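You operate a simulated robot arm through the tools that you are given. There is no shell and no other tool.

The job below is to be done with a simulated robot arm. You get a single attempt, and the scene is never put back.

## Task
Scoop blue granules into the small hopper up to its FILL mark and set the colour dial to 1.
Fine: close its lid, put the scoop back, spill nothing, leave the other controls. Set down upright: plastic scoop.

It is judged by the outcome, as a careful person would: the job done as asked, and still so three seconds after it is handed in. It fails if anything else is knocked over, pushed out of place, dropped, spilled or broken. A push-on lid holds only when it is set on centred and level and pressed home; a screw cap is set on level and turned clockwise until tight.

## Robot
A 7-joint arm with a three-finger gripper, fixed in place. Base frame: the origin is at the foot of the arm, x ahead of it, y to its left, z up; the work surface is at about z = 0.64. Readings come in m, rad, newtons and seconds.
Its first joint turns from -2.897 to 2.897 rad. Payload 2.69 kg.
The tool frame sits at the grasp point between the pads (the TCP): z along the fingers, y along the line on which they close. The tips reach 0.03 m beyond it. Largest opening 0.128 m; the body of the gripper starts 0.117 m behind the TCP.
Orientation is that of the tool frame in the base frame, as a unit quaternion [w, x, y, z]. With the fingers straight down and closing along the base's y, the tool's x points along the base's -x, its y along +y and its z along -z.

## Interface
- The arm moves only by the tool arm_command. Its arguments are lists of equal length, an entry for each row: "xyz": the shift along the base's x, y, z in units of 20 mm (1.0 is 20 mm), a list of three; "rotation": the turn, a rotation vector about the base's x, y, z in units of 4 degrees (1.0 is 4 degrees), a list of three; "jaw": the closure, from 0 (fully open) to 1 (shut). In form: {"xyz": [[tx, ty, tz], ...], "rotation": [[ax, ay, az], ...], "jaw": [jaw, ...]}. A call has 1 to 20 rows; each row shifts and turns the commanded pose from where the row before left it. A call with a number of a shift or a turn outside -1 to 1 is refused whole. A row lasts 0.2 s, in which the tool goes at most 0.05 m and 0.15 rad; a call with a longer step from one row to the next is refused whole, and so is a gripper value outside its range. A pose out of reach is approached as far as the arm can. The call stops where the force on the tool passes 40 N (or 10 N more than at its start, if that is more) or the arm is blocked; 0.2 s more then pass. Each finger halts on what it meets, pressing with about 23 N; the grip force reading is that of the motor and also rises with nothing between the fingers. The clock runs only during rows and for 0.2 s after the last one: add rows that do not move to give the fingers time. It gives the time, the measured TCP pose, the force on the tool (base axes), the opening and the grip force at its end, in the units of the frame above (readings bear some noise), with the torque about the TCP (base axes, N m) and any sound that the robot's microphone picked up.
- Cameras (640 x 400 px; columns grow to the right, rows downward): "scene" is fixed at [0.4009, 0.5013, 1.4265]; the picture's right is [-1.00, -0.01, 0.00], its down [0.01, -0.85, -0.53] and it looks along [0.00, -0.53, 0.85] (base axes); focal length 214 px, centre (320, 200). "wrist" rides on the gripper at [0.058, 0.054, -0.131] in the tool frame; the picture's right is [-0.68, 0.74, 0.00], its down [-0.62, -0.57, -0.55] and it looks along [-0.40, -0.37, 0.84] (tool axes); focal length 234 px, centre (320, 200). There is no depth. A picture from a camera that has moved, and an enlarged one, comes with that camera's place and axes in the base frame and with its lens.
- camera(camera): a new picture of that camera. No time passes.
- move_column(by): slides the trunk up (or, below 0, down) by that many m; the arm rides with it, the base frame stays. It gives what a move gives, with no picture.
- enlarge(camera, box): a new picture of the part [left, top, right, bottom] of that camera's present view, enlarged. No time passes.
- job_done(): hands the job in; it is judged then, once.

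Places have to be worked out from the pictures, the camera data and where the tool is seen. Open the gripper and draw the arm clear of the work before you hand the job in, unless the task says otherwise.

The tools are called after "Request:" by a JSON object that holds its "method" and its "body". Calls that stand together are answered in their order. arm_command: Moves the arm, as the interface text tells. Its arguments: {"type":"object","properties":{"xyz":{"type":"array","items":{"type":"array","items":{"type":"number"}}},"rotation":{"type":"array","items":{"type":"array","items":{"type":"number"}}},"jaw":{"type":"array","items":{"type":"number"}}},"required":["xyz","rotation","jaw"]} The other tools are called the same way: move_column (by) slides the trunk up or down; camera (camera) takes a picture; enlarge (camera, box) takes an enlarged picture of a part of a camera's view; job_done () hands the job in.

At the start:

```text
time_s: 0.0
tool_pos: [0.5751, -0.0583, 1.4485]
tool_rot: [0.0, 0.001, 1.0, 0.001]
force: [0.1, -0.2, 0.3]
torque: [0.0, 0.02, -0.02]
finger_gap: 0.1281
grasp_force: 0.1
trunk travel left (down, up): [-0.225, 0.125]
```

scene: 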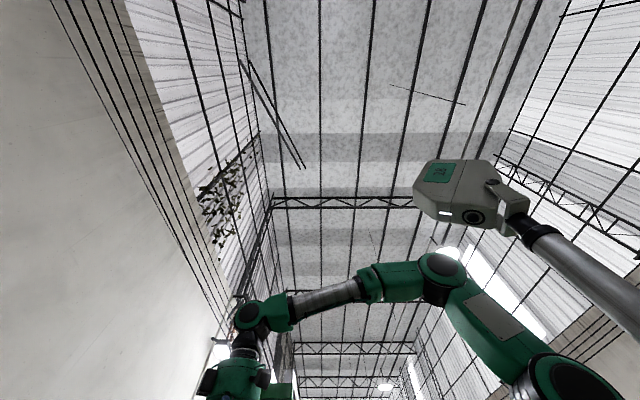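
wrist: 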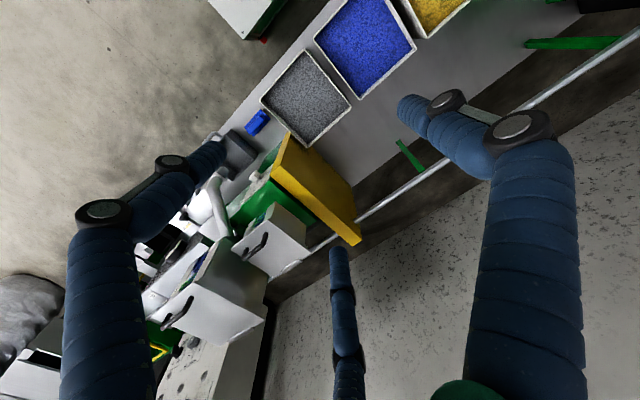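

The scene camera looks up at the roof, so only the wrist camera shows the work. I take fresh pictures and enlarge the wrist view to find out what is there.

Request:
{"method": "camera", "body": {"camera": "wrist"}}

Request:
{"method": "enlarge", "body": {"camera": "wrist", "box": [120, 60, 380, 360]}}

Request:
{"method": "enlarge", "body": {"camera": "wrist", "box": [200, 0, 520, 200]}}

```text
taken
camera wrist: at [0.5165, -0.0048, 1.5779], right [0.68, 0.74, 0.0], down [0.62, -0.57, 0.55], along [0.4, -0.37, -0.84], focal length 234 px, centre (320, 200)
```

wrist: 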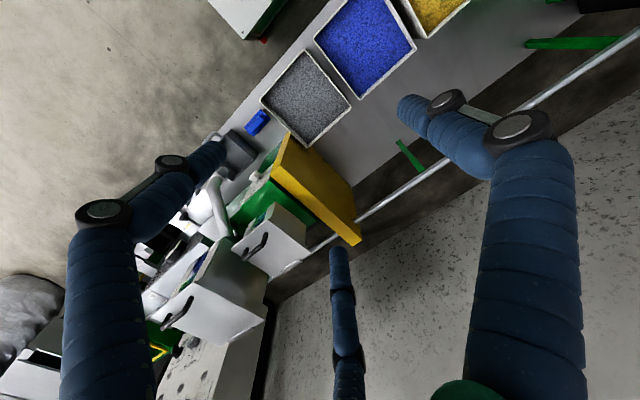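

```text
1.33 times, centred on (250, 210) of wrist
camera zoom: at [0.5165, -0.0048, 1.5779], right [0.68, 0.74, 0.0], down [0.62, -0.57, 0.55], along [0.4, -0.37, -0.84], focal length 312 px, centre (413, 187)
```

zoom: 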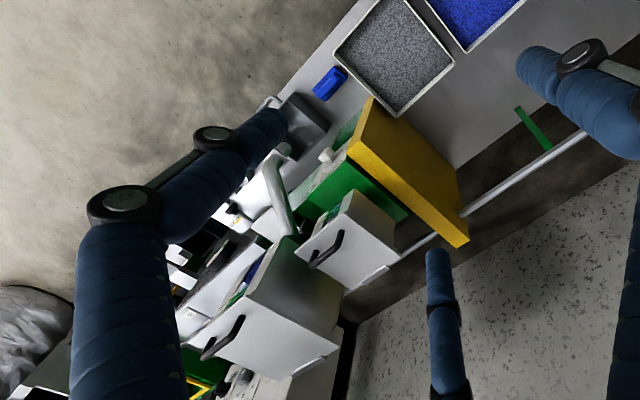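

```text
2.00 times, centred on (360, 100) of wrist
camera zoom: at [0.5165, -0.0048, 1.5779], right [0.68, 0.74, 0.0], down [0.62, -0.57, 0.55], along [0.4, -0.37, -0.84], focal length 468 px, centre (240, 400)
```

zoom: 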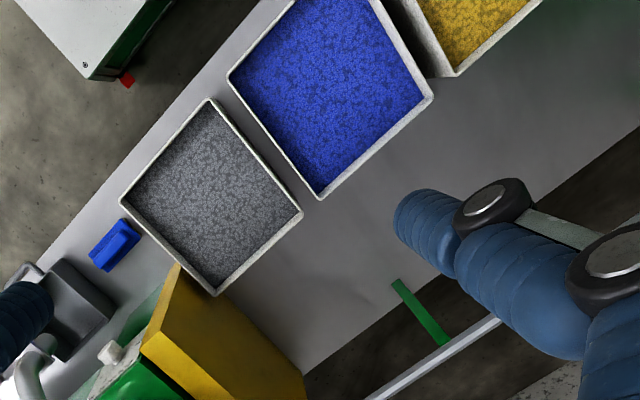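

The tray row (grey, blue, yellow) lies at about y -0.14, 0.10 and 0.32, x about 0.6, and the machines stand at lower y. I move the camera over the machines for a better look; nothing is close at this height.

Request:
{"method": "arm_command", "body": {"xyz": [[-0.4, -0.9, -0.8], [-0.4, -0.9, -0.8], [-0.4, -0.9, -0.8], [-0.4, -0.9, -0.8], [-0.4, -0.9, -0.8], [-0.4, -0.9, -0.8], [-0.4, -0.9, -0.8], [-0.4, -0.9, -0.8]], "rotation": [[0, 0, 0], [0, 0, 0], [0, 0, 0], [0, 0, 0], [0, 0, 0], [0, 0, 0], [0, 0, 0], [0, 0, 0]], "jaw": [0, 0, 0, 0, 0, 0, 0, 0]}}

Request:
{"method": "camera", "body": {"camera": "wrist"}}

Request:
{"method": "camera", "body": {"camera": "scene"}}

```text
time_s: 1.8
tool_pos: [0.5114, -0.2019, 1.3183]
tool_rot: [-0.001, 0.0, 1.0, 0.0]
force: [-0.7, -0.5, 0.2]
torque: [0.02, 0.0, -0.02]
finger_gap: 0.1277
grasp_force: 0.0
trunk travel left (down, up): [-0.225, 0.125]
```

```text
taken
camera wrist: at [0.4535, -0.1489, 1.4499], right [0.68, 0.74, 0.0], down [0.62, -0.57, 0.55], along [0.4, -0.37, -0.84], focal length 234 px, centre (320, 200)
```

wrist: 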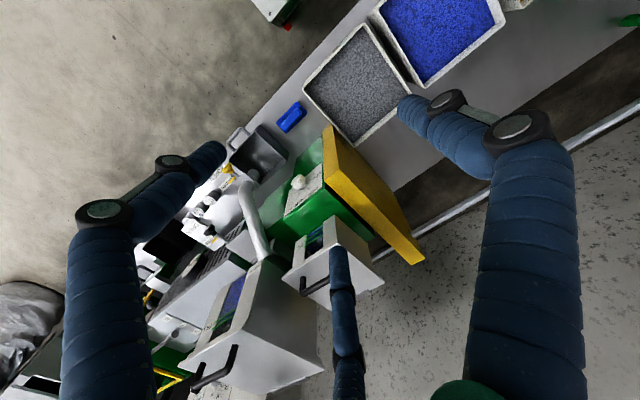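

```text
taken
```

scene: 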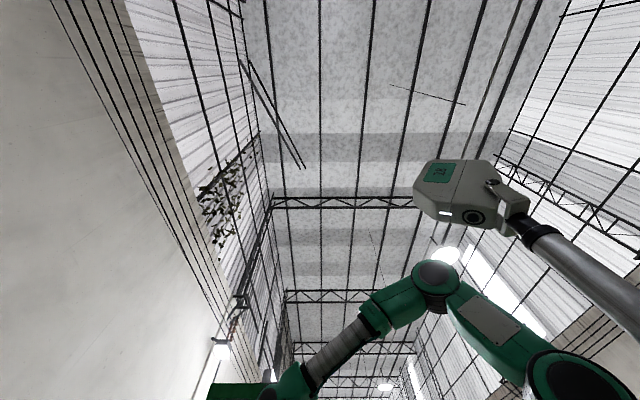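

All the blue tubes ride with the gripper. The machines now sit nearer the picture's centre, so I enlarge the parts.

Request:
{"method": "enlarge", "body": {"camera": "wrist", "box": [220, 90, 440, 230]}}

Request:
{"method": "enlarge", "body": {"camera": "wrist", "box": [130, 130, 290, 230]}}

Request:
{"method": "enlarge", "body": {"camera": "wrist", "box": [130, 220, 390, 390]}}

```text
2.86 times, centred on (330, 160) of wrist
camera zoom: at [0.4535, -0.1489, 1.4499], right [0.68, 0.74, 0.0], down [0.62, -0.57, 0.55], along [0.4, -0.37, -0.84], focal length 669 px, centre (291, 314)
```

zoom: 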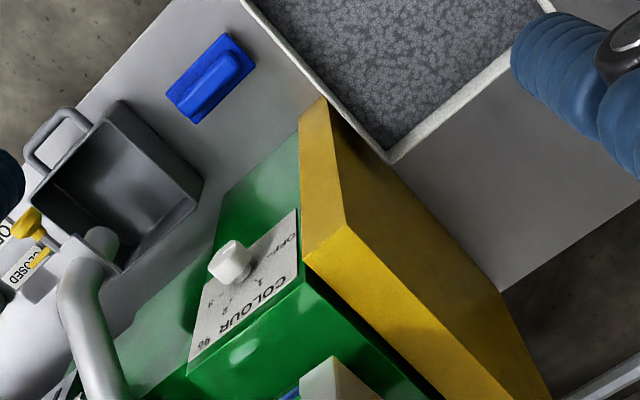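

```text
4.00 times, centred on (210, 180) of wrist
camera zoom: at [0.4535, -0.1489, 1.4499], right [0.68, 0.74, 0.0], down [0.62, -0.57, 0.55], along [0.4, -0.37, -0.84], focal length 937 px, centre (760, 280)
```

zoom: 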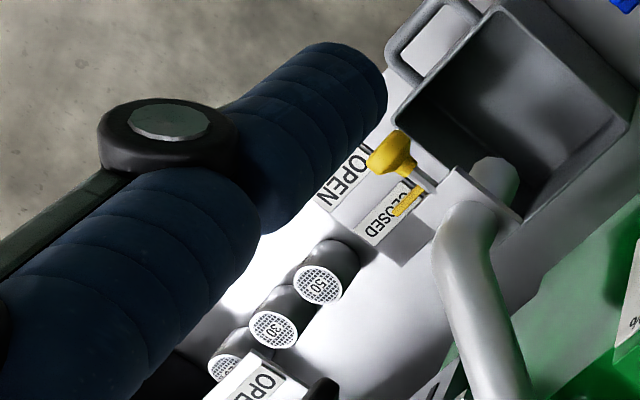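

```text
2.35 times, centred on (260, 305) of wrist
camera zoom: at [0.4535, -0.1489, 1.4499], right [0.68, 0.74, 0.0], down [0.62, -0.57, 0.55], along [0.4, -0.37, -0.84], focal length 551 px, centre (461, -47)
```

zoom: 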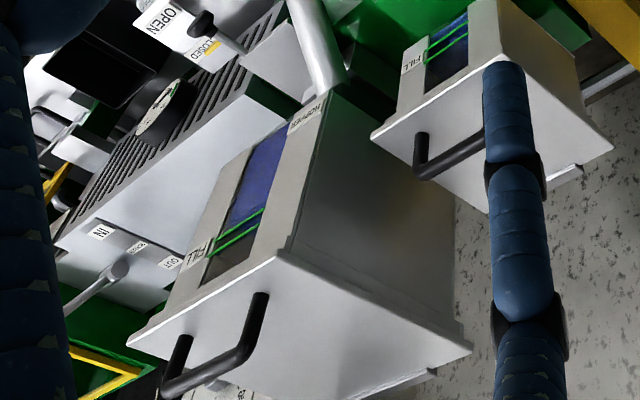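

The COLOUR dial is on the green box, two lidded hoppers with FILL windows stand behind it, and a small blue thing lies by the grey tray. I go lower for a closer look at each.

Request:
{"method": "arm_command", "body": {"xyz": [[-0.3, -0.3, -1.0], [-0.3, -0.3, -1.0], [-0.3, -0.3, -1.0], [-0.3, -0.3, -1.0], [-0.3, -0.3, -1.0], [-0.3, -0.3, -1.0], [-0.3, -0.3, -1.0], [-0.3, -0.3, -1.0], [-0.3, -0.3, -1.0], [-0.3, -0.3, -1.0]], "rotation": [[0, 0, 0], [0, 0, 0], [0, 0, 0], [0, 0, 0], [0, 0, 0], [0, 0, 0], [0, 0, 0], [0, 0, 0], [0, 0, 0], [0, 0, 0]], "jaw": [0, 0, 0, 0, 0, 0, 0, 0, 0, 0]}}

Request:
{"method": "camera", "body": {"camera": "wrist"}}

Request:
{"method": "enlarge", "body": {"camera": "wrist", "box": [230, 100, 430, 225]}}

Request:
{"method": "enlarge", "body": {"camera": "wrist", "box": [150, 220, 470, 400]}}

```text
time_s: 4.0
tool_pos: [0.4507, -0.2611, 1.1173]
tool_rot: [0.0, 0.0, 1.0, 0.0]
force: [0.6, -0.5, 0.6]
torque: [-0.01, -0.04, 0.0]
finger_gap: 0.1281
grasp_force: 0.1
trunk travel left (down, up): [-0.225, 0.125]
```

```text
taken
camera wrist: at [0.392, -0.2066, 1.249], right [0.68, 0.74, 0.0], down [0.62, -0.57, 0.55], along [0.4, -0.37, -0.84], focal length 234 px, centre (320, 200)
```

wrist: 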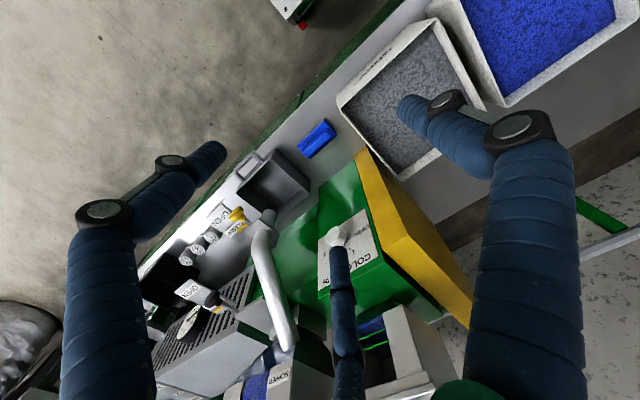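

```text
3.20 times, centred on (330, 162) of wrist
camera zoom: at [0.392, -0.2066, 1.249], right [0.68, 0.74, 0.0], down [0.62, -0.57, 0.55], along [0.4, -0.37, -0.84], focal length 749 px, centre (288, 320)
```

zoom: 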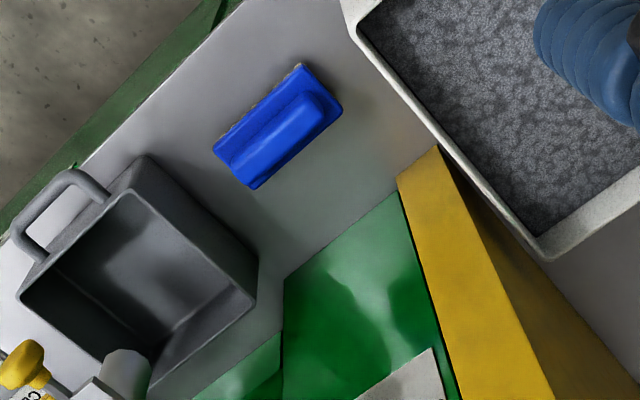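

```text
2.00 times, centred on (310, 310) of wrist
camera zoom: at [0.392, -0.2066, 1.249], right [0.68, 0.74, 0.0], down [0.62, -0.57, 0.55], along [0.4, -0.37, -0.84], focal length 468 px, centre (340, -20)
```

zoom: 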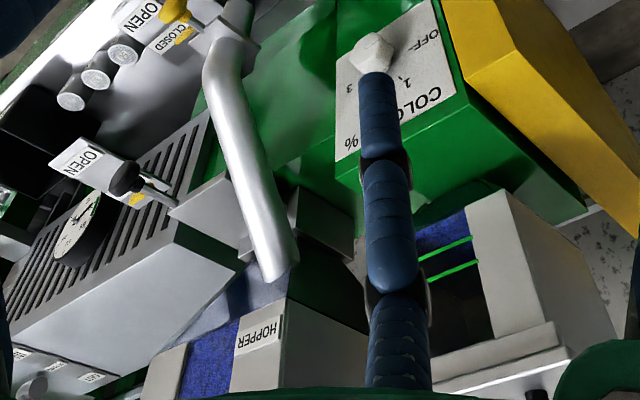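

The blue item looks like a brush or block, and the grey box under the spout looks like a catch pan with a handle. I close the jaw to see what moves in the view, then look for the scoop elsewhere.

Request:
{"method": "arm_command", "body": {"xyz": [[0, 0.3, 1.0], [0, 0.3, 1.0], [0, 0.3, 1.0], [0, 0.3, 1.0], [0, 0.3, 1.0], [0, 0.3, 1.0], [0, 0.3, 1.0]], "rotation": [[0, 0, 0], [0, 0, 0], [0, 0, 0], [0, 0, 0], [0, 0, 0], [0, 0, 0], [0, 0, 0]], "jaw": [1, 1, 1, 1, 1, 1, 1]}}

Request:
{"method": "camera", "body": {"camera": "wrist"}}

```text
time_s: 5.6
tool_pos: [0.4502, -0.2212, 1.2591]
tool_rot: [0.0, -0.001, 1.0, 0.0]
force: [1.0, 0.3, -0.5]
torque: [0.02, 0.04, 0.01]
finger_gap: 0.0022
grasp_force: 23.4
trunk travel left (down, up): [-0.225, 0.125]
```

```text
taken
camera wrist: at [0.3922, -0.1673, 1.3897], right [0.68, 0.74, 0.0], down [0.62, -0.57, 0.55], along [0.4, -0.37, -0.84], focal length 234 px, centre (320, 200)
```

wrist: 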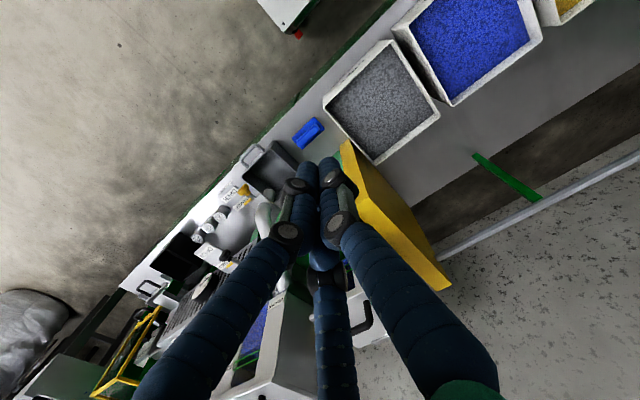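

The fingers converge at the TCP as expected. Now I reopen and shift toward +y to look over the blue and yellow trays and beyond for the scoop.

Request:
{"method": "arm_command", "body": {"xyz": [[0, 1, 0], [0, 1, 0], [0, 1, 0], [0, 1, 0], [0, 1, 0], [0, 1, 0], [0, 1, 0], [0, 1, 0], [0, 1, 0], [0, 1, 0], [0, 1, 0], [0, 1, 0], [0, 1, 0], [0, 1, 0], [0, 1, 0], [0, 1, 0], [0, 1, 0], [0, 1, 0], [0, 1, 0], [0, 1, 0]], "rotation": [[0, 0, 0], [0, 0, 0], [0, 0, 0], [0, 0, 0], [0, 0, 0], [0, 0, 0], [0, 0, 0], [0, 0, 0], [0, 0, 0], [0, 0, 0], [0, 0, 0], [0, 0, 0], [0, 0, 0], [0, 0, 0], [0, 0, 0], [0, 0, 0], [0, 0, 0], [0, 0, 0], [0, 0, 0], [0, 0, 0]], "jaw": [1, 1, 1, 1, 1, 1, 1, 1, 1, 1, 1, 1, 1, 1, 1, 1, 1, 1, 1, 1]}}

Request:
{"method": "camera", "body": {"camera": "wrist"}}

Request:
{"method": "camera", "body": {"camera": "scene"}}

```text
time_s: 9.8
tool_pos: [0.4513, 0.1817, 1.2589]
tool_rot: [0.001, 0.0, 1.0, -0.001]
force: [-0.3, -0.3, -0.5]
torque: [0.03, 0.0, 0.01]
finger_gap: 0.0022
grasp_force: 23.3
trunk travel left (down, up): [-0.225, 0.125]
```

```text
taken
camera wrist: at [0.3926, 0.2346, 1.3901], right [0.68, 0.74, 0.0], down [0.62, -0.57, 0.55], along [0.4, -0.37, -0.84], focal length 234 px, centre (320, 200)
```

wrist: 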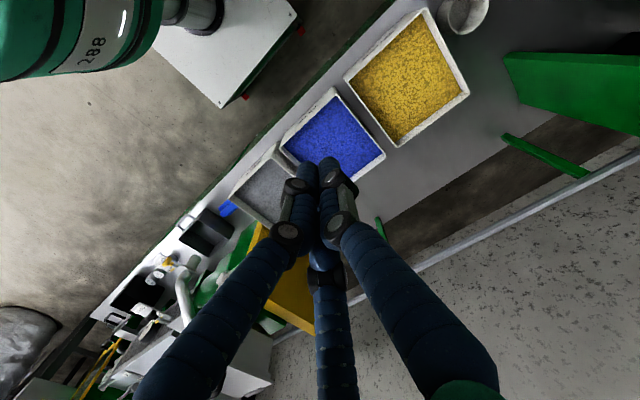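

```text
taken
```

scene: 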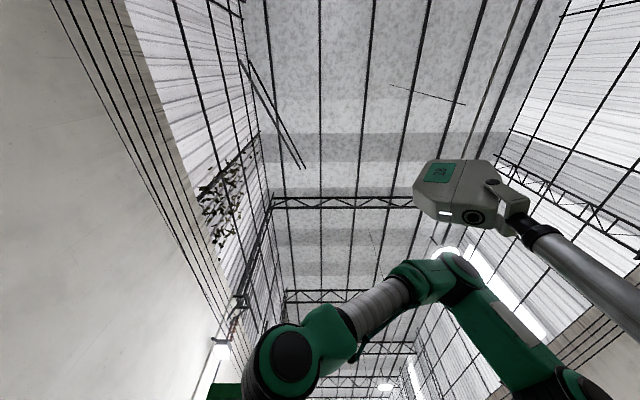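

There is a white pot-like thing beyond the yellow tray at about (0.57, 0.53). I turn the wrist about 80° so that the camera faces +y and look there.

Request:
{"method": "arm_command", "body": {"xyz": [[-0.3, 0, 0], [-0.3, 0, 0], [-0.3, 0, 0], [-0.3, 0, 0], [-0.3, 0, 0], [-0.3, 0, 0], [-0.3, 0, 0], [-0.3, 0, 0], [-0.3, 0, 0], [-0.3, 0, 0], [0, 0, 0], [0, 0, 0], [0, 0, 0], [0, 0, 0], [0, 0, 0], [0, 0, 0], [0, 0, 0], [0, 0, 0], [0, 0, 0], [0, 0, 0]], "rotation": [[0, 0, 1], [0, 0, 1], [0, 0, 1], [0, 0, 1], [0, 0, 1], [0, 0, 1], [0, 0, 1], [0, 0, 1], [0, 0, 1], [0, 0, 1], [0, 0, 1], [0, 0, 1], [0, 0, 1], [0, 0, 1], [0, 0, 1], [0, 0, 1], [0, 0, 1], [0, 0, 1], [0, 0, 1], [0, 0, 1]], "jaw": [0, 0, 0, 0, 0, 0, 0, 0, 0, 0, 0, 0, 0, 0, 0, 0, 0, 0, 0, 0]}}

Request:
{"method": "camera", "body": {"camera": "wrist"}}

```text
time_s: 14.0
tool_pos: [0.3906, 0.1784, 1.2595]
tool_rot: [0.001, -0.643, 0.766, 0.0]
force: [0.0, -0.2, 0.2]
torque: [-0.02, 0.01, 0.0]
finger_gap: 0.1281
grasp_force: 0.0
trunk travel left (down, up): [-0.225, 0.125]
```

```text
taken
camera wrist: at [0.3281, 0.1308, 1.3898], right [-0.61, 0.79, 0.0], down [0.66, 0.51, 0.55], along [0.44, 0.33, -0.84], focal length 234 px, centre (320, 200)
```

wrist: 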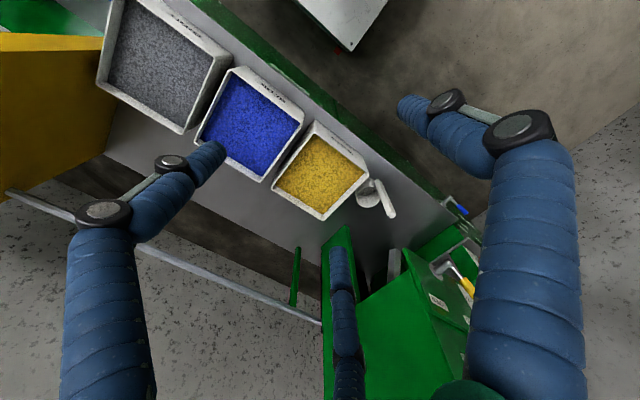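

A white scoop with a handle lies just beyond the yellow tray. I enlarge it and the trays.

Request:
{"method": "enlarge", "body": {"camera": "wrist", "box": [320, 150, 440, 240]}}

Request:
{"method": "enlarge", "body": {"camera": "wrist", "box": [90, 0, 410, 220]}}

Request:
{"method": "enlarge", "body": {"camera": "wrist", "box": [380, 170, 540, 300]}}

```text
4.44 times, centred on (380, 195) of wrist
camera zoom: at [0.3281, 0.1308, 1.3898], right [-0.61, 0.79, 0.0], down [0.66, 0.51, 0.55], along [0.44, 0.33, -0.84], focal length 1041 px, centre (53, 222)
```

zoom: 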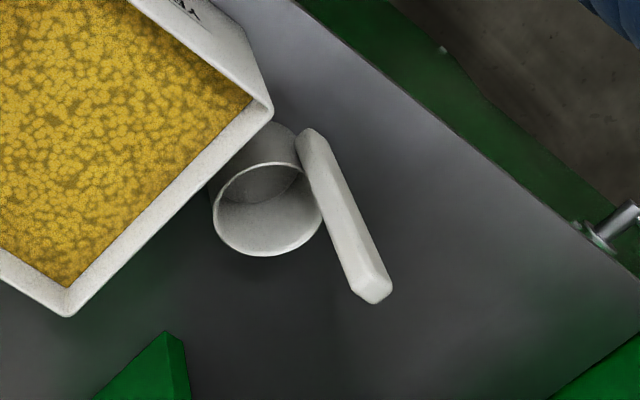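

```text
1.82 times, centred on (250, 110) of wrist
camera zoom: at [0.3281, 0.1308, 1.3898], right [-0.61, 0.79, 0.0], down [0.66, 0.51, 0.55], along [0.44, 0.33, -0.84], focal length 426 px, centre (447, 364)
```

zoom: 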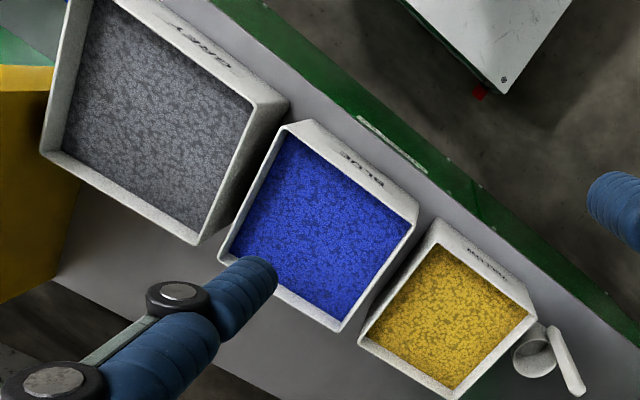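

```text
3.08 times, centred on (460, 235) of wrist
camera zoom: at [0.3281, 0.1308, 1.3898], right [-0.61, 0.79, 0.0], down [0.66, 0.51, 0.55], along [0.44, 0.33, -0.84], focal length 720 px, centre (-111, 92)
```

zoom: 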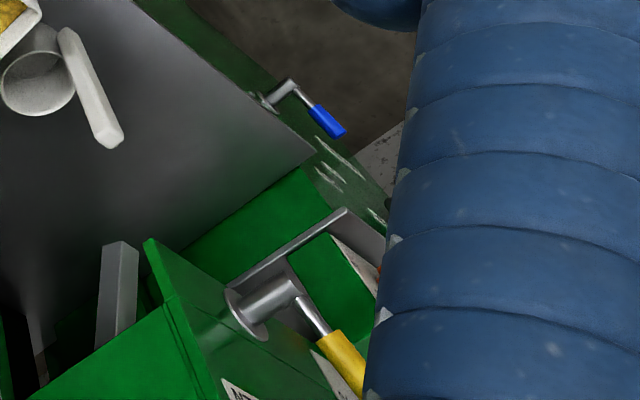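

The scoop is an upright white cup with a vertical handle standing at about (0.52, 0.52), handle top near z 0.87. Next I go back toward the machines, turned to face +x, to study the small hopper, its lid and the dial.

Request:
{"method": "arm_command", "body": {"xyz": [[0, -1, 0], [0, -1, 0], [0, -1, 0], [0, -1, 0], [0, -1, 0], [0, -1, 0], [0, -1, 0], [0, -1, 0], [0, -1, 0], [0, -1, 0], [0, -1, 0], [0, -1, 0], [0, -1, 0], [0, -1, 0], [0, -1, 0], [0, -1, 0], [0, -1, 0], [0, -1, 0], [0, -1, 0], [0, -1, 0]], "rotation": [[0, 0, -0.5], [0, 0, -0.5], [0, 0, -0.5], [0, 0, -0.5], [0, 0, -0.5], [0, 0, -0.5], [0, 0, -0.5], [0, 0, -0.5], [0, 0, -0.5], [0, 0, -0.5], [0, 0, -0.5], [0, 0, -0.5], [0, 0, -0.5], [0, 0, -0.5], [0, 0, -0.5], [0, 0, -0.5], [0, 0, -0.5], [0, 0, -0.5], [0, 0, -0.5], [0, 0, -0.5]], "jaw": [0, 0, 0, 0, 0, 0, 0, 0, 0, 0, 0, 0, 0, 0, 0, 0, 0, 0, 0, 0]}}

Request:
{"method": "camera", "body": {"camera": "wrist"}}

```text
time_s: 18.2
tool_pos: [0.3884, -0.2194, 1.2599]
tool_rot: [0.0, -0.342, 0.94, -0.001]
force: [-0.5, -0.2, 0.5]
torque: [0.03, 0.02, 0.0]
finger_gap: 0.1281
grasp_force: 0.1
trunk travel left (down, up): [-0.225, 0.125]
```

```text
taken
camera wrist: at [0.3096, -0.2163, 1.3916], right [0.05, 1.0, 0.0], down [0.84, -0.04, 0.55], along [0.55, -0.02, -0.84], focal length 234 px, centre (320, 200)
```

wrist: 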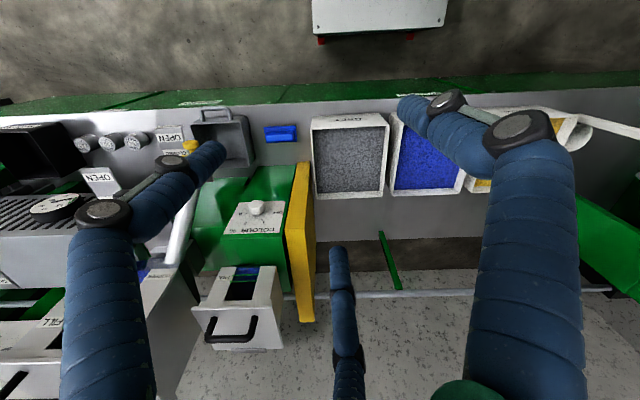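

Now the view is square to the bench. I enlarge the small hopper and dial.

Request:
{"method": "enlarge", "body": {"camera": "wrist", "box": [180, 180, 320, 360]}}

Request:
{"method": "enlarge", "body": {"camera": "wrist", "box": [0, 100, 320, 300]}}

```text
2.22 times, centred on (250, 270) of wrist
camera zoom: at [0.3096, -0.2163, 1.3916], right [0.05, 1.0, 0.0], down [0.84, -0.04, 0.55], along [0.55, -0.02, -0.84], focal length 520 px, centre (476, 44)
```

zoom: 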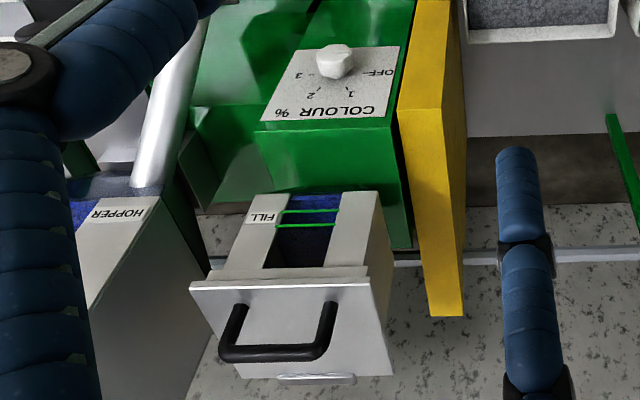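

```text
2.00 times, centred on (160, 200) of wrist
camera zoom: at [0.3096, -0.2163, 1.3916], right [0.05, 1.0, 0.0], down [0.84, -0.04, 0.55], along [0.55, -0.02, -0.84], focal length 468 px, centre (640, 200)
```

zoom: 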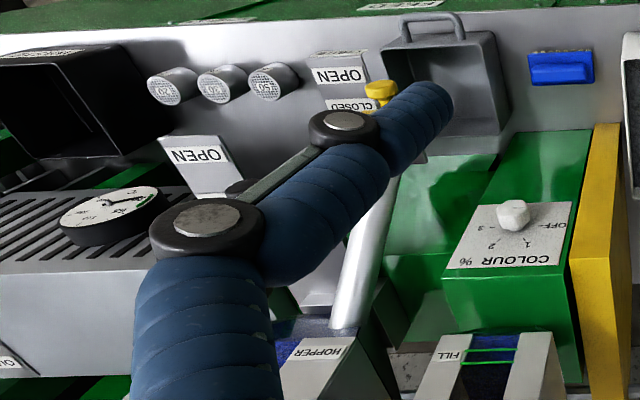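

By triangulating two views, the small hopper's lid is about 0.14 m square at x 0.676–0.815, y -0.45–-0.31, z about 1.16, and the dial knob is at about (0.624, -0.379, 0.93). I tilt the camera toward the hopper front for a close look, staying 0.12 m away.

Request:
{"method": "arm_command", "body": {"xyz": [[0.82, -0.72, -0.19], [0.82, -0.72, -0.19], [0.82, -0.72, -0.19], [0.82, -0.72, -0.19], [0.82, -0.72, -0.19], [0.82, -0.72, -0.19], [0.82, -0.72, -0.19], [0.82, -0.72, -0.19]], "rotation": [[0, -1, 0], [0, -1, 0], [0, -1, 0], [0, -1, 0], [0, -1, 0], [0, -1, 0], [0, -1, 0], [0, -1, 0]], "jaw": [0, 0, 0, 0, 0, 0, 0, 0]}}

Request:
{"method": "camera", "body": {"camera": "wrist"}}

```text
time_s: 20.0
tool_pos: [0.5216, -0.3361, 1.2282]
tool_rot: [0.259, -0.329, 0.903, -0.094]
force: [-0.9, -0.6, 0.5]
torque: [0.02, 0.03, -0.02]
finger_gap: 0.1282
grasp_force: 0.0
trunk travel left (down, up): [-0.225, 0.125]
```

```text
taken
camera wrist: at [0.3857, -0.3314, 1.2974], right [0.04, 1.0, 0.02], down [0.42, -0.04, 0.91], along [0.91, -0.02, -0.42], focal length 234 px, centre (320, 200)
```

wrist: 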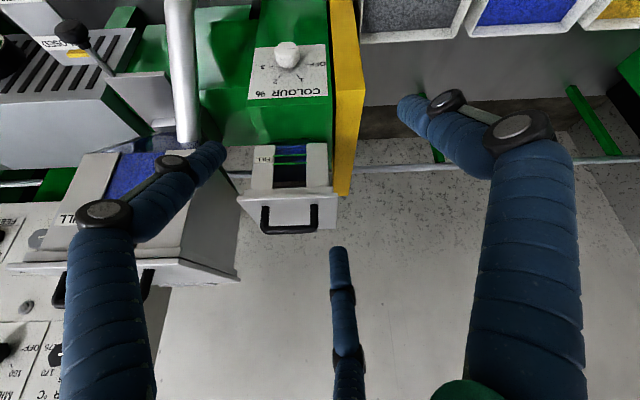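

The new view agrees with the lid place. I enlarge the hopper and the dial.

Request:
{"method": "enlarge", "body": {"camera": "wrist", "box": [225, 130, 355, 240]}}

Request:
{"method": "enlarge", "body": {"camera": "wrist", "box": [240, 25, 350, 105]}}

Request:
{"method": "enlarge", "body": {"camera": "wrist", "box": [0, 120, 260, 320]}}

```text
3.64 times, centred on (290, 185) of wrist
camera zoom: at [0.3857, -0.3314, 1.2974], right [0.04, 1.0, 0.02], down [0.42, -0.04, 0.91], along [0.91, -0.02, -0.42], focal length 852 px, centre (429, 254)
```

zoom: 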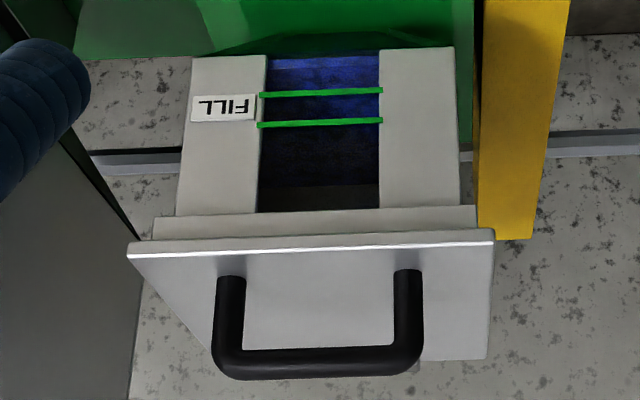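

```text
5.00 times, centred on (295, 65) of wrist
camera zoom: at [0.3857, -0.3314, 1.2974], right [0.04, 1.0, 0.02], down [0.42, -0.04, 0.91], along [0.91, -0.02, -0.42], focal length 1171 px, centre (445, 875)
```

zoom: 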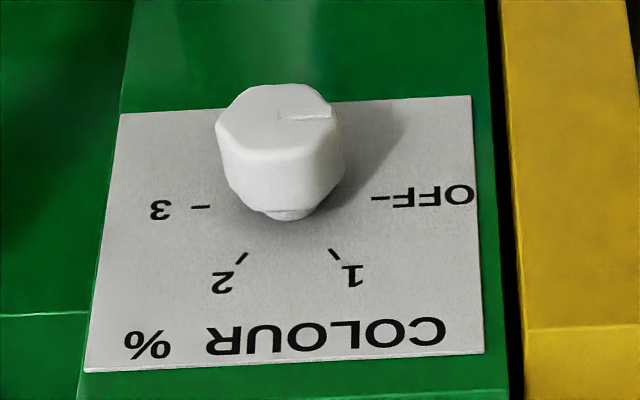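

```text
2.00 times, centred on (130, 220) of wrist
camera zoom: at [0.3857, -0.3314, 1.2974], right [0.04, 1.0, 0.02], down [0.42, -0.04, 0.91], along [0.91, -0.02, -0.42], focal length 468 px, centre (700, 160)
```

zoom: 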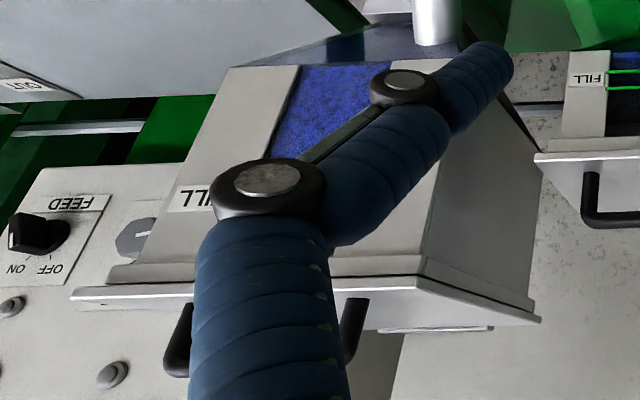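

The knob's pointer mark aims at OFF (toward +y), and 1 is the next step clockwise from above. The window seems to show granules low, below the two green lines; I zoom harder on the window and the back of the lid.

Request:
{"method": "enlarge", "body": {"camera": "wrist", "box": [262, 140, 318, 175]}}

Request:
{"method": "enlarge", "body": {"camera": "wrist", "box": [235, 180, 345, 240]}}

```text
11.43 times, centred on (290, 158) of wrist
camera zoom: at [0.3857, -0.3314, 1.2974], right [0.04, 1.0, 0.02], down [0.42, -0.04, 0.91], along [0.91, -0.02, -0.42], focal length 2676 px, centre (663, 686)
```

zoom: 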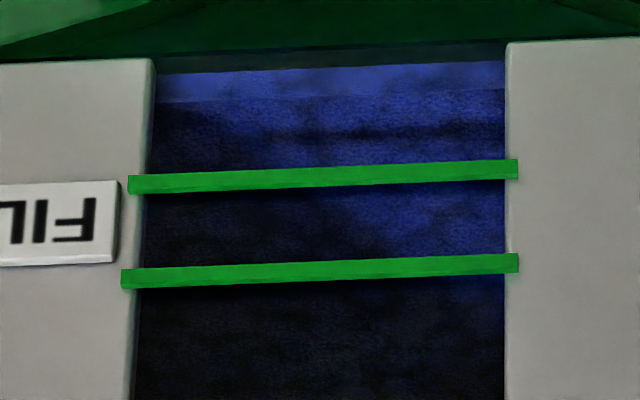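

```text
5.82 times, centred on (290, 210) of wrist
camera zoom: at [0.3857, -0.3314, 1.2974], right [0.04, 1.0, 0.02], down [0.42, -0.04, 0.91], along [0.91, -0.02, -0.42], focal length 1362 px, centre (494, 142)
```

zoom: 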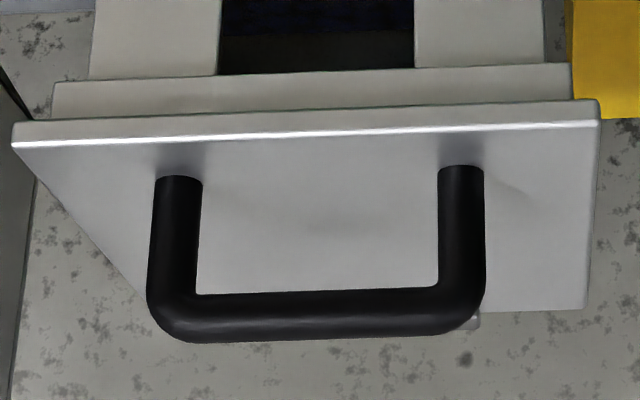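

Granules stand at about z 1.065, just below the lower green line (about 1.078; upper about 1.093), so a bit over 0.2 L is needed. Now I back off and go to study the scoop and the blue tray closely.

Request:
{"method": "arm_command", "body": {"xyz": [[-0.82, 0.72, 0.19], [-0.82, 0.72, 0.19], [-0.82, 0.72, 0.19], [-0.82, 0.72, 0.19], [-0.82, 0.72, 0.19], [-0.82, 0.72, 0.19], [-0.82, 0.72, 0.19], [-0.82, 0.72, 0.19], [0, 1, 0], [0, 1, 0], [0, 1, 0], [0, 1, 0], [0, 1, 0], [0, 1, 0], [0, 1, 0], [0, 1, 0], [0, 1, 0], [0, 1, 0], [0, 1, 0], [0, 1, 0]], "rotation": [[0, 1, 0], [0, 1, 0], [0, 1, 0], [0, 1, 0], [0, 1, 0], [0, 1, 0], [0, 1, 0], [0, 1, 0], [0, 0, 0], [0, 0, 0], [0, 0, 0], [0, 0, 0], [0, 0, 0], [0, 0, 0], [0, 0, 0], [0, 0, 0], [0, 0, 0], [0, 0, 0], [0, 0, 0], [0, 0, 0]], "jaw": [0, 0, 0, 0, 0, 0, 0, 0, 0, 0, 0, 0, 0, 0, 0, 0, 0, 0, 0, 0]}}

Request:
{"method": "arm_command", "body": {"xyz": [[0, 1, 0], [0, 1, 0], [0, 1, 0], [0, 1, 0], [0, 1, 0], [0, 1, 0], [0, 1, -0.8], [0, 1, -0.8], [0, 1, -0.8], [0, 1, -0.8], [0, 1, -0.8], [0, 1, -0.8], [0, 1, -0.8], [0, 1, -0.8], [0, 1, -0.8], [0, 1, -0.8], [0, 1, -0.8], [0, 1, -0.8], [0, 1, -0.8], [0, 1, -0.8]], "rotation": [[0, 0, 0], [0, 0, 0], [0, 0, 0], [0, 0, 0], [0, 0, 0], [0, 0, 0], [0, 0, 0], [0, 0, 0], [0, 0, 0], [0, 0, 0], [0, 0, 0], [0, 0, 0], [0, 0, 0], [0, 0, 0], [0, 0, 0], [0, 0, 0], [0, 0, 0], [0, 0, 0], [0, 0, 0], [0, 0, 0]], "jaw": [0, 0, 0, 0, 0, 0, 0, 0, 0, 0, 0, 0, 0, 0, 0, 0, 0, 0, 0, 0]}}

Request:
{"method": "camera", "body": {"camera": "wrist"}}

```text
time_s: 24.2
tool_pos: [0.3921, 0.0185, 1.2604]
tool_rot: [0.0, -0.342, 0.94, 0.0]
force: [-0.2, -0.3, -1.1]
torque: [0.0, -0.02, -0.01]
finger_gap: 0.128
grasp_force: 0.0
trunk travel left (down, up): [-0.225, 0.125]
```

```text
time_s: 28.4
tool_pos: [0.392, 0.4222, 1.0345]
tool_rot: [0.0, -0.343, 0.939, 0.0]
force: [-0.4, 0.1, 0.4]
torque: [0.0, 0.0, -0.02]
finger_gap: 0.1282
grasp_force: 0.1
trunk travel left (down, up): [-0.225, 0.125]
```

```text
taken
camera wrist: at [0.3131, 0.4257, 1.1657], right [0.04, 1.0, 0.0], down [0.84, -0.04, 0.55], along [0.55, -0.02, -0.84], focal length 234 px, centre (320, 200)
```

wrist: 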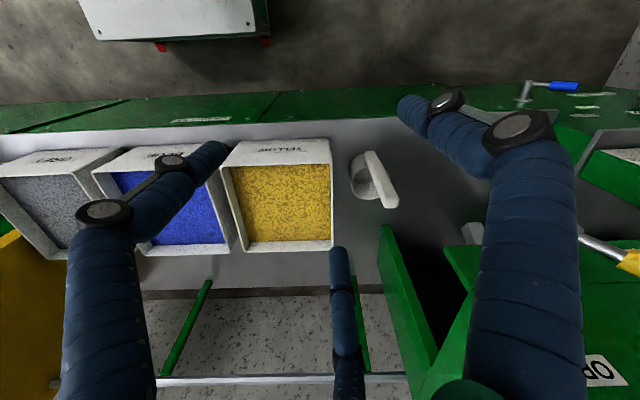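

The scoop stands just +y of the yellow tray. I enlarge it and the trays.

Request:
{"method": "enlarge", "body": {"camera": "wrist", "box": [325, 130, 425, 220]}}

Request:
{"method": "enlarge", "body": {"camera": "wrist", "box": [80, 120, 360, 290]}}

```text
4.44 times, centred on (375, 175) of wrist
camera zoom: at [0.3131, 0.4257, 1.1657], right [0.04, 1.0, 0.0], down [0.84, -0.04, 0.55], along [0.55, -0.02, -0.84], focal length 1041 px, centre (76, 311)
```

zoom: 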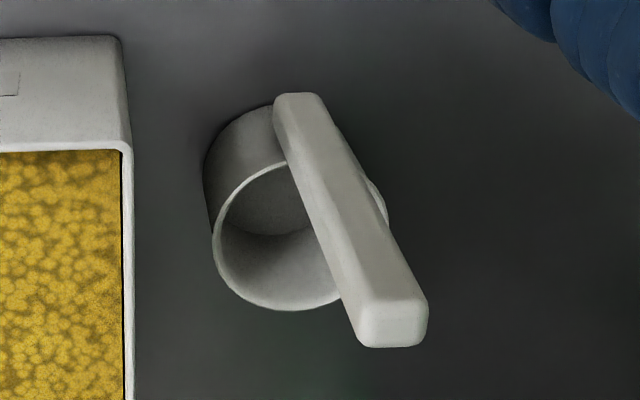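

```text
2.29 times, centred on (220, 205) of wrist
camera zoom: at [0.3131, 0.4257, 1.1657], right [0.04, 1.0, 0.0], down [0.84, -0.04, 0.55], along [0.55, -0.02, -0.84], focal length 535 px, centre (549, 189)
```

zoom: 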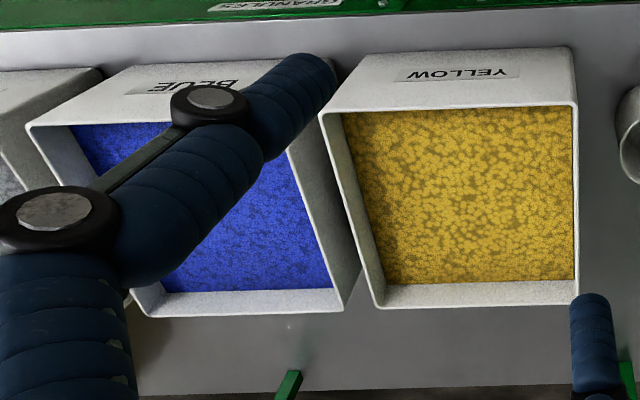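

Working it through, the COLOUR panel is actually almost vertical, facing −x at x≈0.65 (z 0.87–0.99), with the knob sticking out toward the robot, so 1 is a +60° turn about +x. The scoop is a cup about 0.085 m across near (0.57, 0.53) with an upright handle on its −x side at (0.521, 0.53), top at 0.867. I take a lower, flatter view of the scoop to refine this.

Request:
{"method": "arm_command", "body": {"xyz": [[-0.2, 0.49, -0.8], [-0.2, 0.49, -0.8], [-0.2, 0.49, -0.8], [-0.2, 0.49, -0.8], [-0.2, 0.49, -0.8], [-0.2, 0.49, -0.8], [-0.2, 0.49, -0.8], [-0.2, 0.49, -0.8]], "rotation": [[0, -1, 0], [0, -1, 0], [0, -1, 0], [0, -1, 0], [0, -1, 0], [0, -1, 0], [0, -1, 0], [0, -1, 0]], "jaw": [0, 0, 0, 0, 0, 0, 0, 0]}}

Request:
{"method": "camera", "body": {"camera": "wrist"}}

Request:
{"method": "enlarge", "body": {"camera": "wrist", "box": [260, 80, 400, 220]}}

```text
time_s: 30.2
tool_pos: [0.3608, 0.4988, 0.907]
tool_rot: [0.259, -0.329, 0.903, -0.095]
force: [0.2, 0.3, -0.1]
torque: [0.01, 0.04, 0.0]
finger_gap: 0.1281
grasp_force: 0.0
trunk travel left (down, up): [-0.225, 0.125]
```

```text
taken
camera wrist: at [0.223, 0.5034, 0.9755], right [0.04, 1.0, 0.02], down [0.42, -0.04, 0.91], along [0.91, -0.02, -0.42], focal length 234 px, centre (320, 200)
```

wrist: 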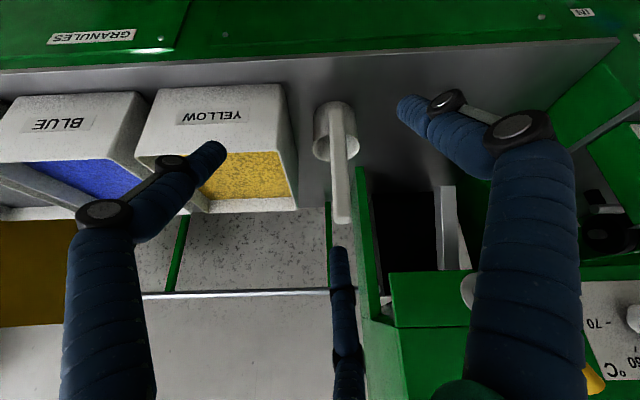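

```text
2.86 times, centred on (330, 150) of wrist
camera zoom: at [0.223, 0.5034, 0.9755], right [0.04, 1.0, 0.02], down [0.42, -0.04, 0.91], along [0.91, -0.02, -0.42], focal length 669 px, centre (291, 343)
```

zoom: 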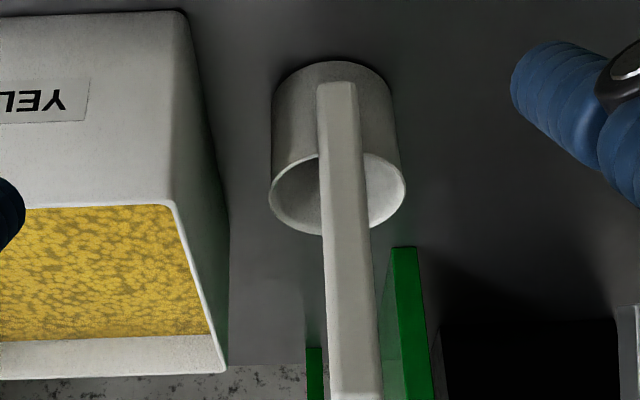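

The scoop is now well fixed: cup centre (0.573, 0.528), radius about 0.043, rim z 0.71; handle 0.024 wide at (0.521, 0.527), top z 0.87. Blue tray: x 0.495–0.72, y -0.02–0.195, rim z 0.77, granules at about 0.738. First I will open the hopper lid, so I go back up with the wrist turning to approach the lid handle horizontally.

Request:
{"method": "arm_command", "body": {"xyz": [[0, -1, 0.9], [0, -1, 0.9], [0, -1, 0.9], [0, -1, 0.9], [0, -1, 0.9], [0, -1, 0.9], [0, -1, 0.9], [0, -1, 0.9], [0, -1, 0.9], [0, -1, 0.9], [0, -1, 0.9], [0, -1, 0.9], [0, -1, 0.9], [0, -1, 0.9], [0, -1, 0.9], [0, -1, 0.9], [0, -1, 0.9], [0, -1, 0.9], [0, -1, 0.9], [0, -1, 0.9]], "rotation": [[0, 1, 0], [0, 1, 0], [0, 1, 0], [0, 1, 0], [0, 1, 0], [0, 1, 0], [0, 1, 0], [0, 1, 0], [0, 0, -1], [0, 0, -1], [0, 0, -1], [0, 0, -1], [0, 0, -1], [0, 0, -1], [0, 0, -1], [0, 0, -1], [0, 0, -1], [0, 0, -1], [0, 0, -1], [0, 0, -1]], "jaw": [0, 0, 0, 0, 0, 0, 0, 0, 0, 0, 0, 0, 0, 0, 0, 0, 0, 0, 0, 0]}}

Request:
{"method": "arm_command", "body": {"xyz": [[0.5, -1, 0.2], [0.5, -1, 0.2], [0.5, -1, 0.2], [0.5, -1, 0.2], [0.5, -1, 0.2], [0.5, -1, 0.2], [0.5, -1, 0.2], [0.5, -1, 0.2], [0.5, -1, 0.2], [0.5, -1, 0.2], [0.5, -1, 0.2], [0.5, -1, 0.2], [0.5, -1, 0], [0.5, -1, 0], [0, -1, 0], [0, -1, 0], [0, -1, 0], [0, -1, 0], [0, -1, 0], [0, -1, 0]], "rotation": [[0, 0, -1], [0, 0, -1], [0, 0, -1], [0, 0, -1], [0, 0, -1], [0, 0, -1], [0, 0, -1], [0, 0, -1], [0, 0, -1], [0, 0, -1], [0, 0, -1], [0, 0, -1], [0, 0, -1], [0, 0, -1], [0, 0, -1], [0, 0, -1], [0, 0, -1], [0, 0, -1], [0, 0, -1], [0, 0, -1]], "jaw": [0, 0, 0, 0, 0, 0, 0, 0, 0, 0, 0, 0, 0, 0, 0, 0, 0, 0, 0, 0]}}

Request:
{"method": "camera", "body": {"camera": "wrist"}}

```text
time_s: 34.4
tool_pos: [0.3578, 0.0996, 1.2694]
tool_rot: [0.0, 0.07, 0.998, 0.0]
force: [0.8, 0.1, 0.3]
torque: [0.01, 0.06, -0.01]
finger_gap: 0.1283
grasp_force: 0.0
trunk travel left (down, up): [-0.225, 0.125]
```

```text
time_s: 38.6
tool_pos: [0.5016, -0.3026, 1.315]
tool_rot: [0.001, 0.695, 0.719, 0.0]
force: [0.4, 0.4, -0.5]
torque: [0.01, 0.0, -0.01]
finger_gap: 0.1281
grasp_force: 0.0
trunk travel left (down, up): [-0.225, 0.125]
```

```text
taken
camera wrist: at [0.5528, -0.2427, 1.4458], right [0.76, -0.65, 0.0], down [-0.54, -0.63, 0.55], along [-0.36, -0.42, -0.84], focal length 234 px, centre (320, 200)
```

wrist: 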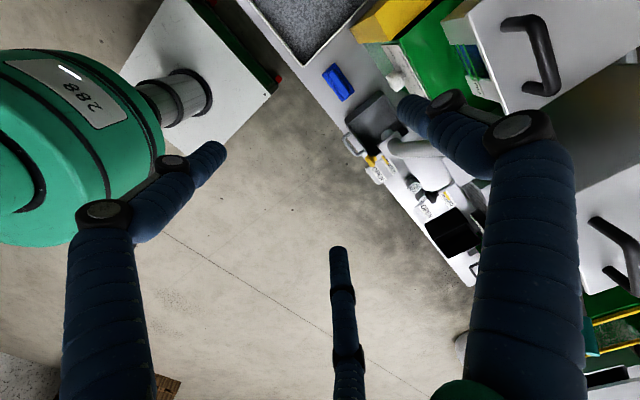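

The lid and handle of the small hopper show at the upper right, the yaw is about -88°. Now I tilt the tool toward horizontal (fingers to +x) in place, 0.17 m short of the lid, shifting y to the handle's middle at -0.381.

Request:
{"method": "arm_command", "body": {"xyz": [[0, -0.3, 0], [0, -0.3, 0], [0, -0.3, 0], [0, -0.3, 0], [0, -0.3, 0], [0, -0.3, 0], [0, -0.3, 0], [0, -0.3, 0], [0, -0.3, 0], [0, -0.3, 0], [0, -0.3, 0], [0, -0.3, 0], [0, -0.3, 0]], "rotation": [[0, 0, -0.5], [0, -1, 0], [0, -1, 0], [0, -1, 0], [0, -1, 0], [0, -1, 0], [0, -1, 0], [0, -1, 0], [0, -1, 0], [0, -1, 0], [0, -1, 0], [0, -1, 0], [0, -1, 0]], "jaw": [0, 0, 0, 0, 0, 0, 0, 0, 0, 0, 0, 0, 0]}}

Request:
{"method": "camera", "body": {"camera": "wrist"}}

Request:
{"method": "camera", "body": {"camera": "scene"}}

```text
time_s: 41.4
tool_pos: [0.4989, -0.3805, 1.3157]
tool_rot: [0.288, 0.646, 0.646, 0.287]
force: [0.1, 0.3, -0.6]
torque: [-0.02, 0.01, 0.0]
finger_gap: 0.1278
grasp_force: 0.0
trunk travel left (down, up): [-0.225, 0.125]
```

```text
taken
camera wrist: at [0.4373, -0.3214, 1.4423], right [0.49, -0.68, 0.55], down [-0.79, -0.62, -0.05], along [0.37, -0.4, -0.83], focal length 234 px, centre (320, 200)
```

wrist: 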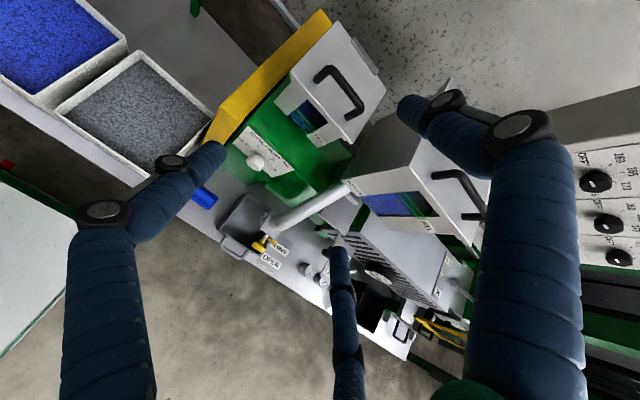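

```text
taken
```

scene: 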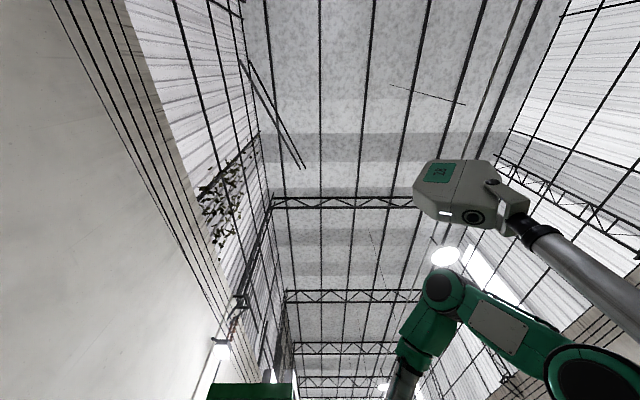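

This view shows the lid top well. I enlarge it to see whether it is hinged and where the bar sits.

Request:
{"method": "enlarge", "body": {"camera": "wrist", "box": [265, 10, 405, 150]}}

Request:
{"method": "enlarge", "body": {"camera": "wrist", "box": [330, 80, 500, 250]}}

```text
2.86 times, centred on (335, 80) of wrist
camera zoom: at [0.4373, -0.3214, 1.4423], right [0.49, -0.68, 0.55], down [-0.79, -0.62, -0.05], along [0.37, -0.4, -0.83], focal length 669 px, centre (277, 543)
```

zoom: 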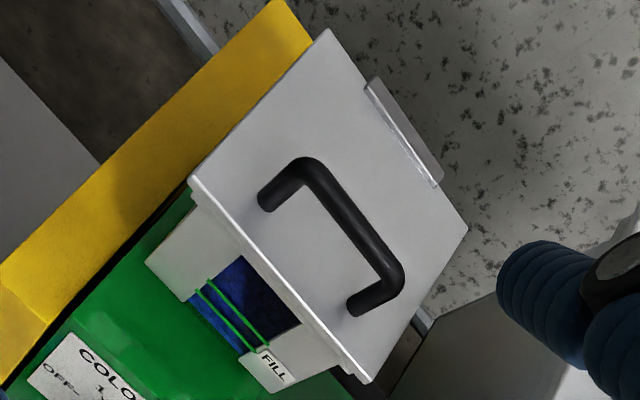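

```text
2.35 times, centred on (415, 165) of wrist
camera zoom: at [0.4373, -0.3214, 1.4423], right [0.49, -0.68, 0.55], down [-0.79, -0.62, -0.05], along [0.37, -0.4, -0.83], focal length 551 px, centre (96, 282)
```

zoom: 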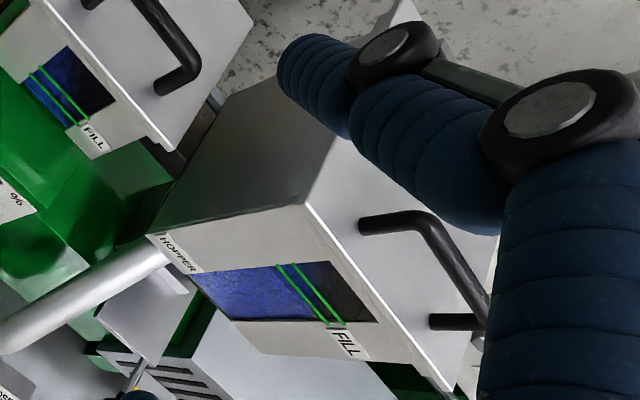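

The lid is hinged at its back edge (x≈0.82, z≈1.155, with a leaf/stop behind it); the bar is at (0.7025, -0.381, 1.196), about 36 mm above the lid. I finish the tilt to horizontal, narrow the jaw to about 30 mm and come to bar height, still 0.14 m in front.

Request:
{"method": "arm_command", "body": {"xyz": [[0, 0, -0.5], [0, 0, -0.5], [0, 0, -0.5], [0, 0, -0.5], [0, 0, -0.5], [0, 0, -0.5], [0, 0, -0.5], [0, 0, -0.5], [0, 0, -0.5], [0, 0, -0.5], [0, 0, -0.5], [0, 0, -0.5]], "rotation": [[0, -1, 0], [0, -1, 0], [0, -1, 0], [0, -1, 0], [0, -1, 0], [0, -1, 0], [0, -1, 0], [0, -1, 0], [0, -1, 0], [0, -1, 0], [0, -0.5, 0], [0, 0, 0]], "jaw": [0.76, 0.76, 0.76, 0.76, 0.76, 0.76, 0.76, 0.76, 0.76, 0.76, 0.76, 0.76]}}

Request:
{"method": "camera", "body": {"camera": "wrist"}}

```text
time_s: 44.0
tool_pos: [0.4985, -0.3802, 1.193]
tool_rot: [0.499, 0.5, 0.5, 0.5]
force: [0.1, 0.5, 0.2]
torque: [0.0, -0.02, -0.02]
finger_gap: 0.0307
grasp_force: 0.0
trunk travel left (down, up): [-0.225, 0.125]
```

```text
taken
camera wrist: at [0.3681, -0.3217, 1.2474], right [0.0, -0.68, 0.74], down [-0.55, -0.62, -0.57], along [0.84, -0.4, -0.37], focal length 234 px, centre (320, 200)
```

wrist: 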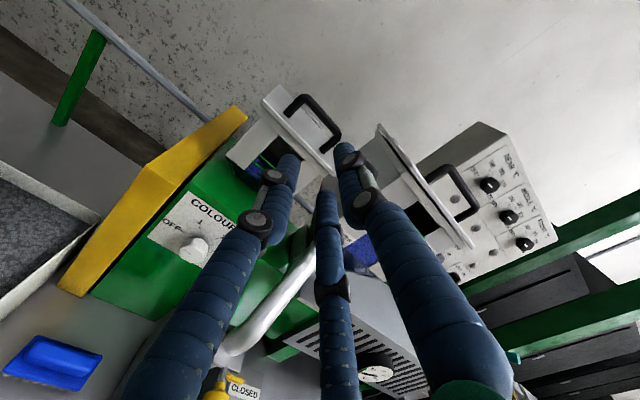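

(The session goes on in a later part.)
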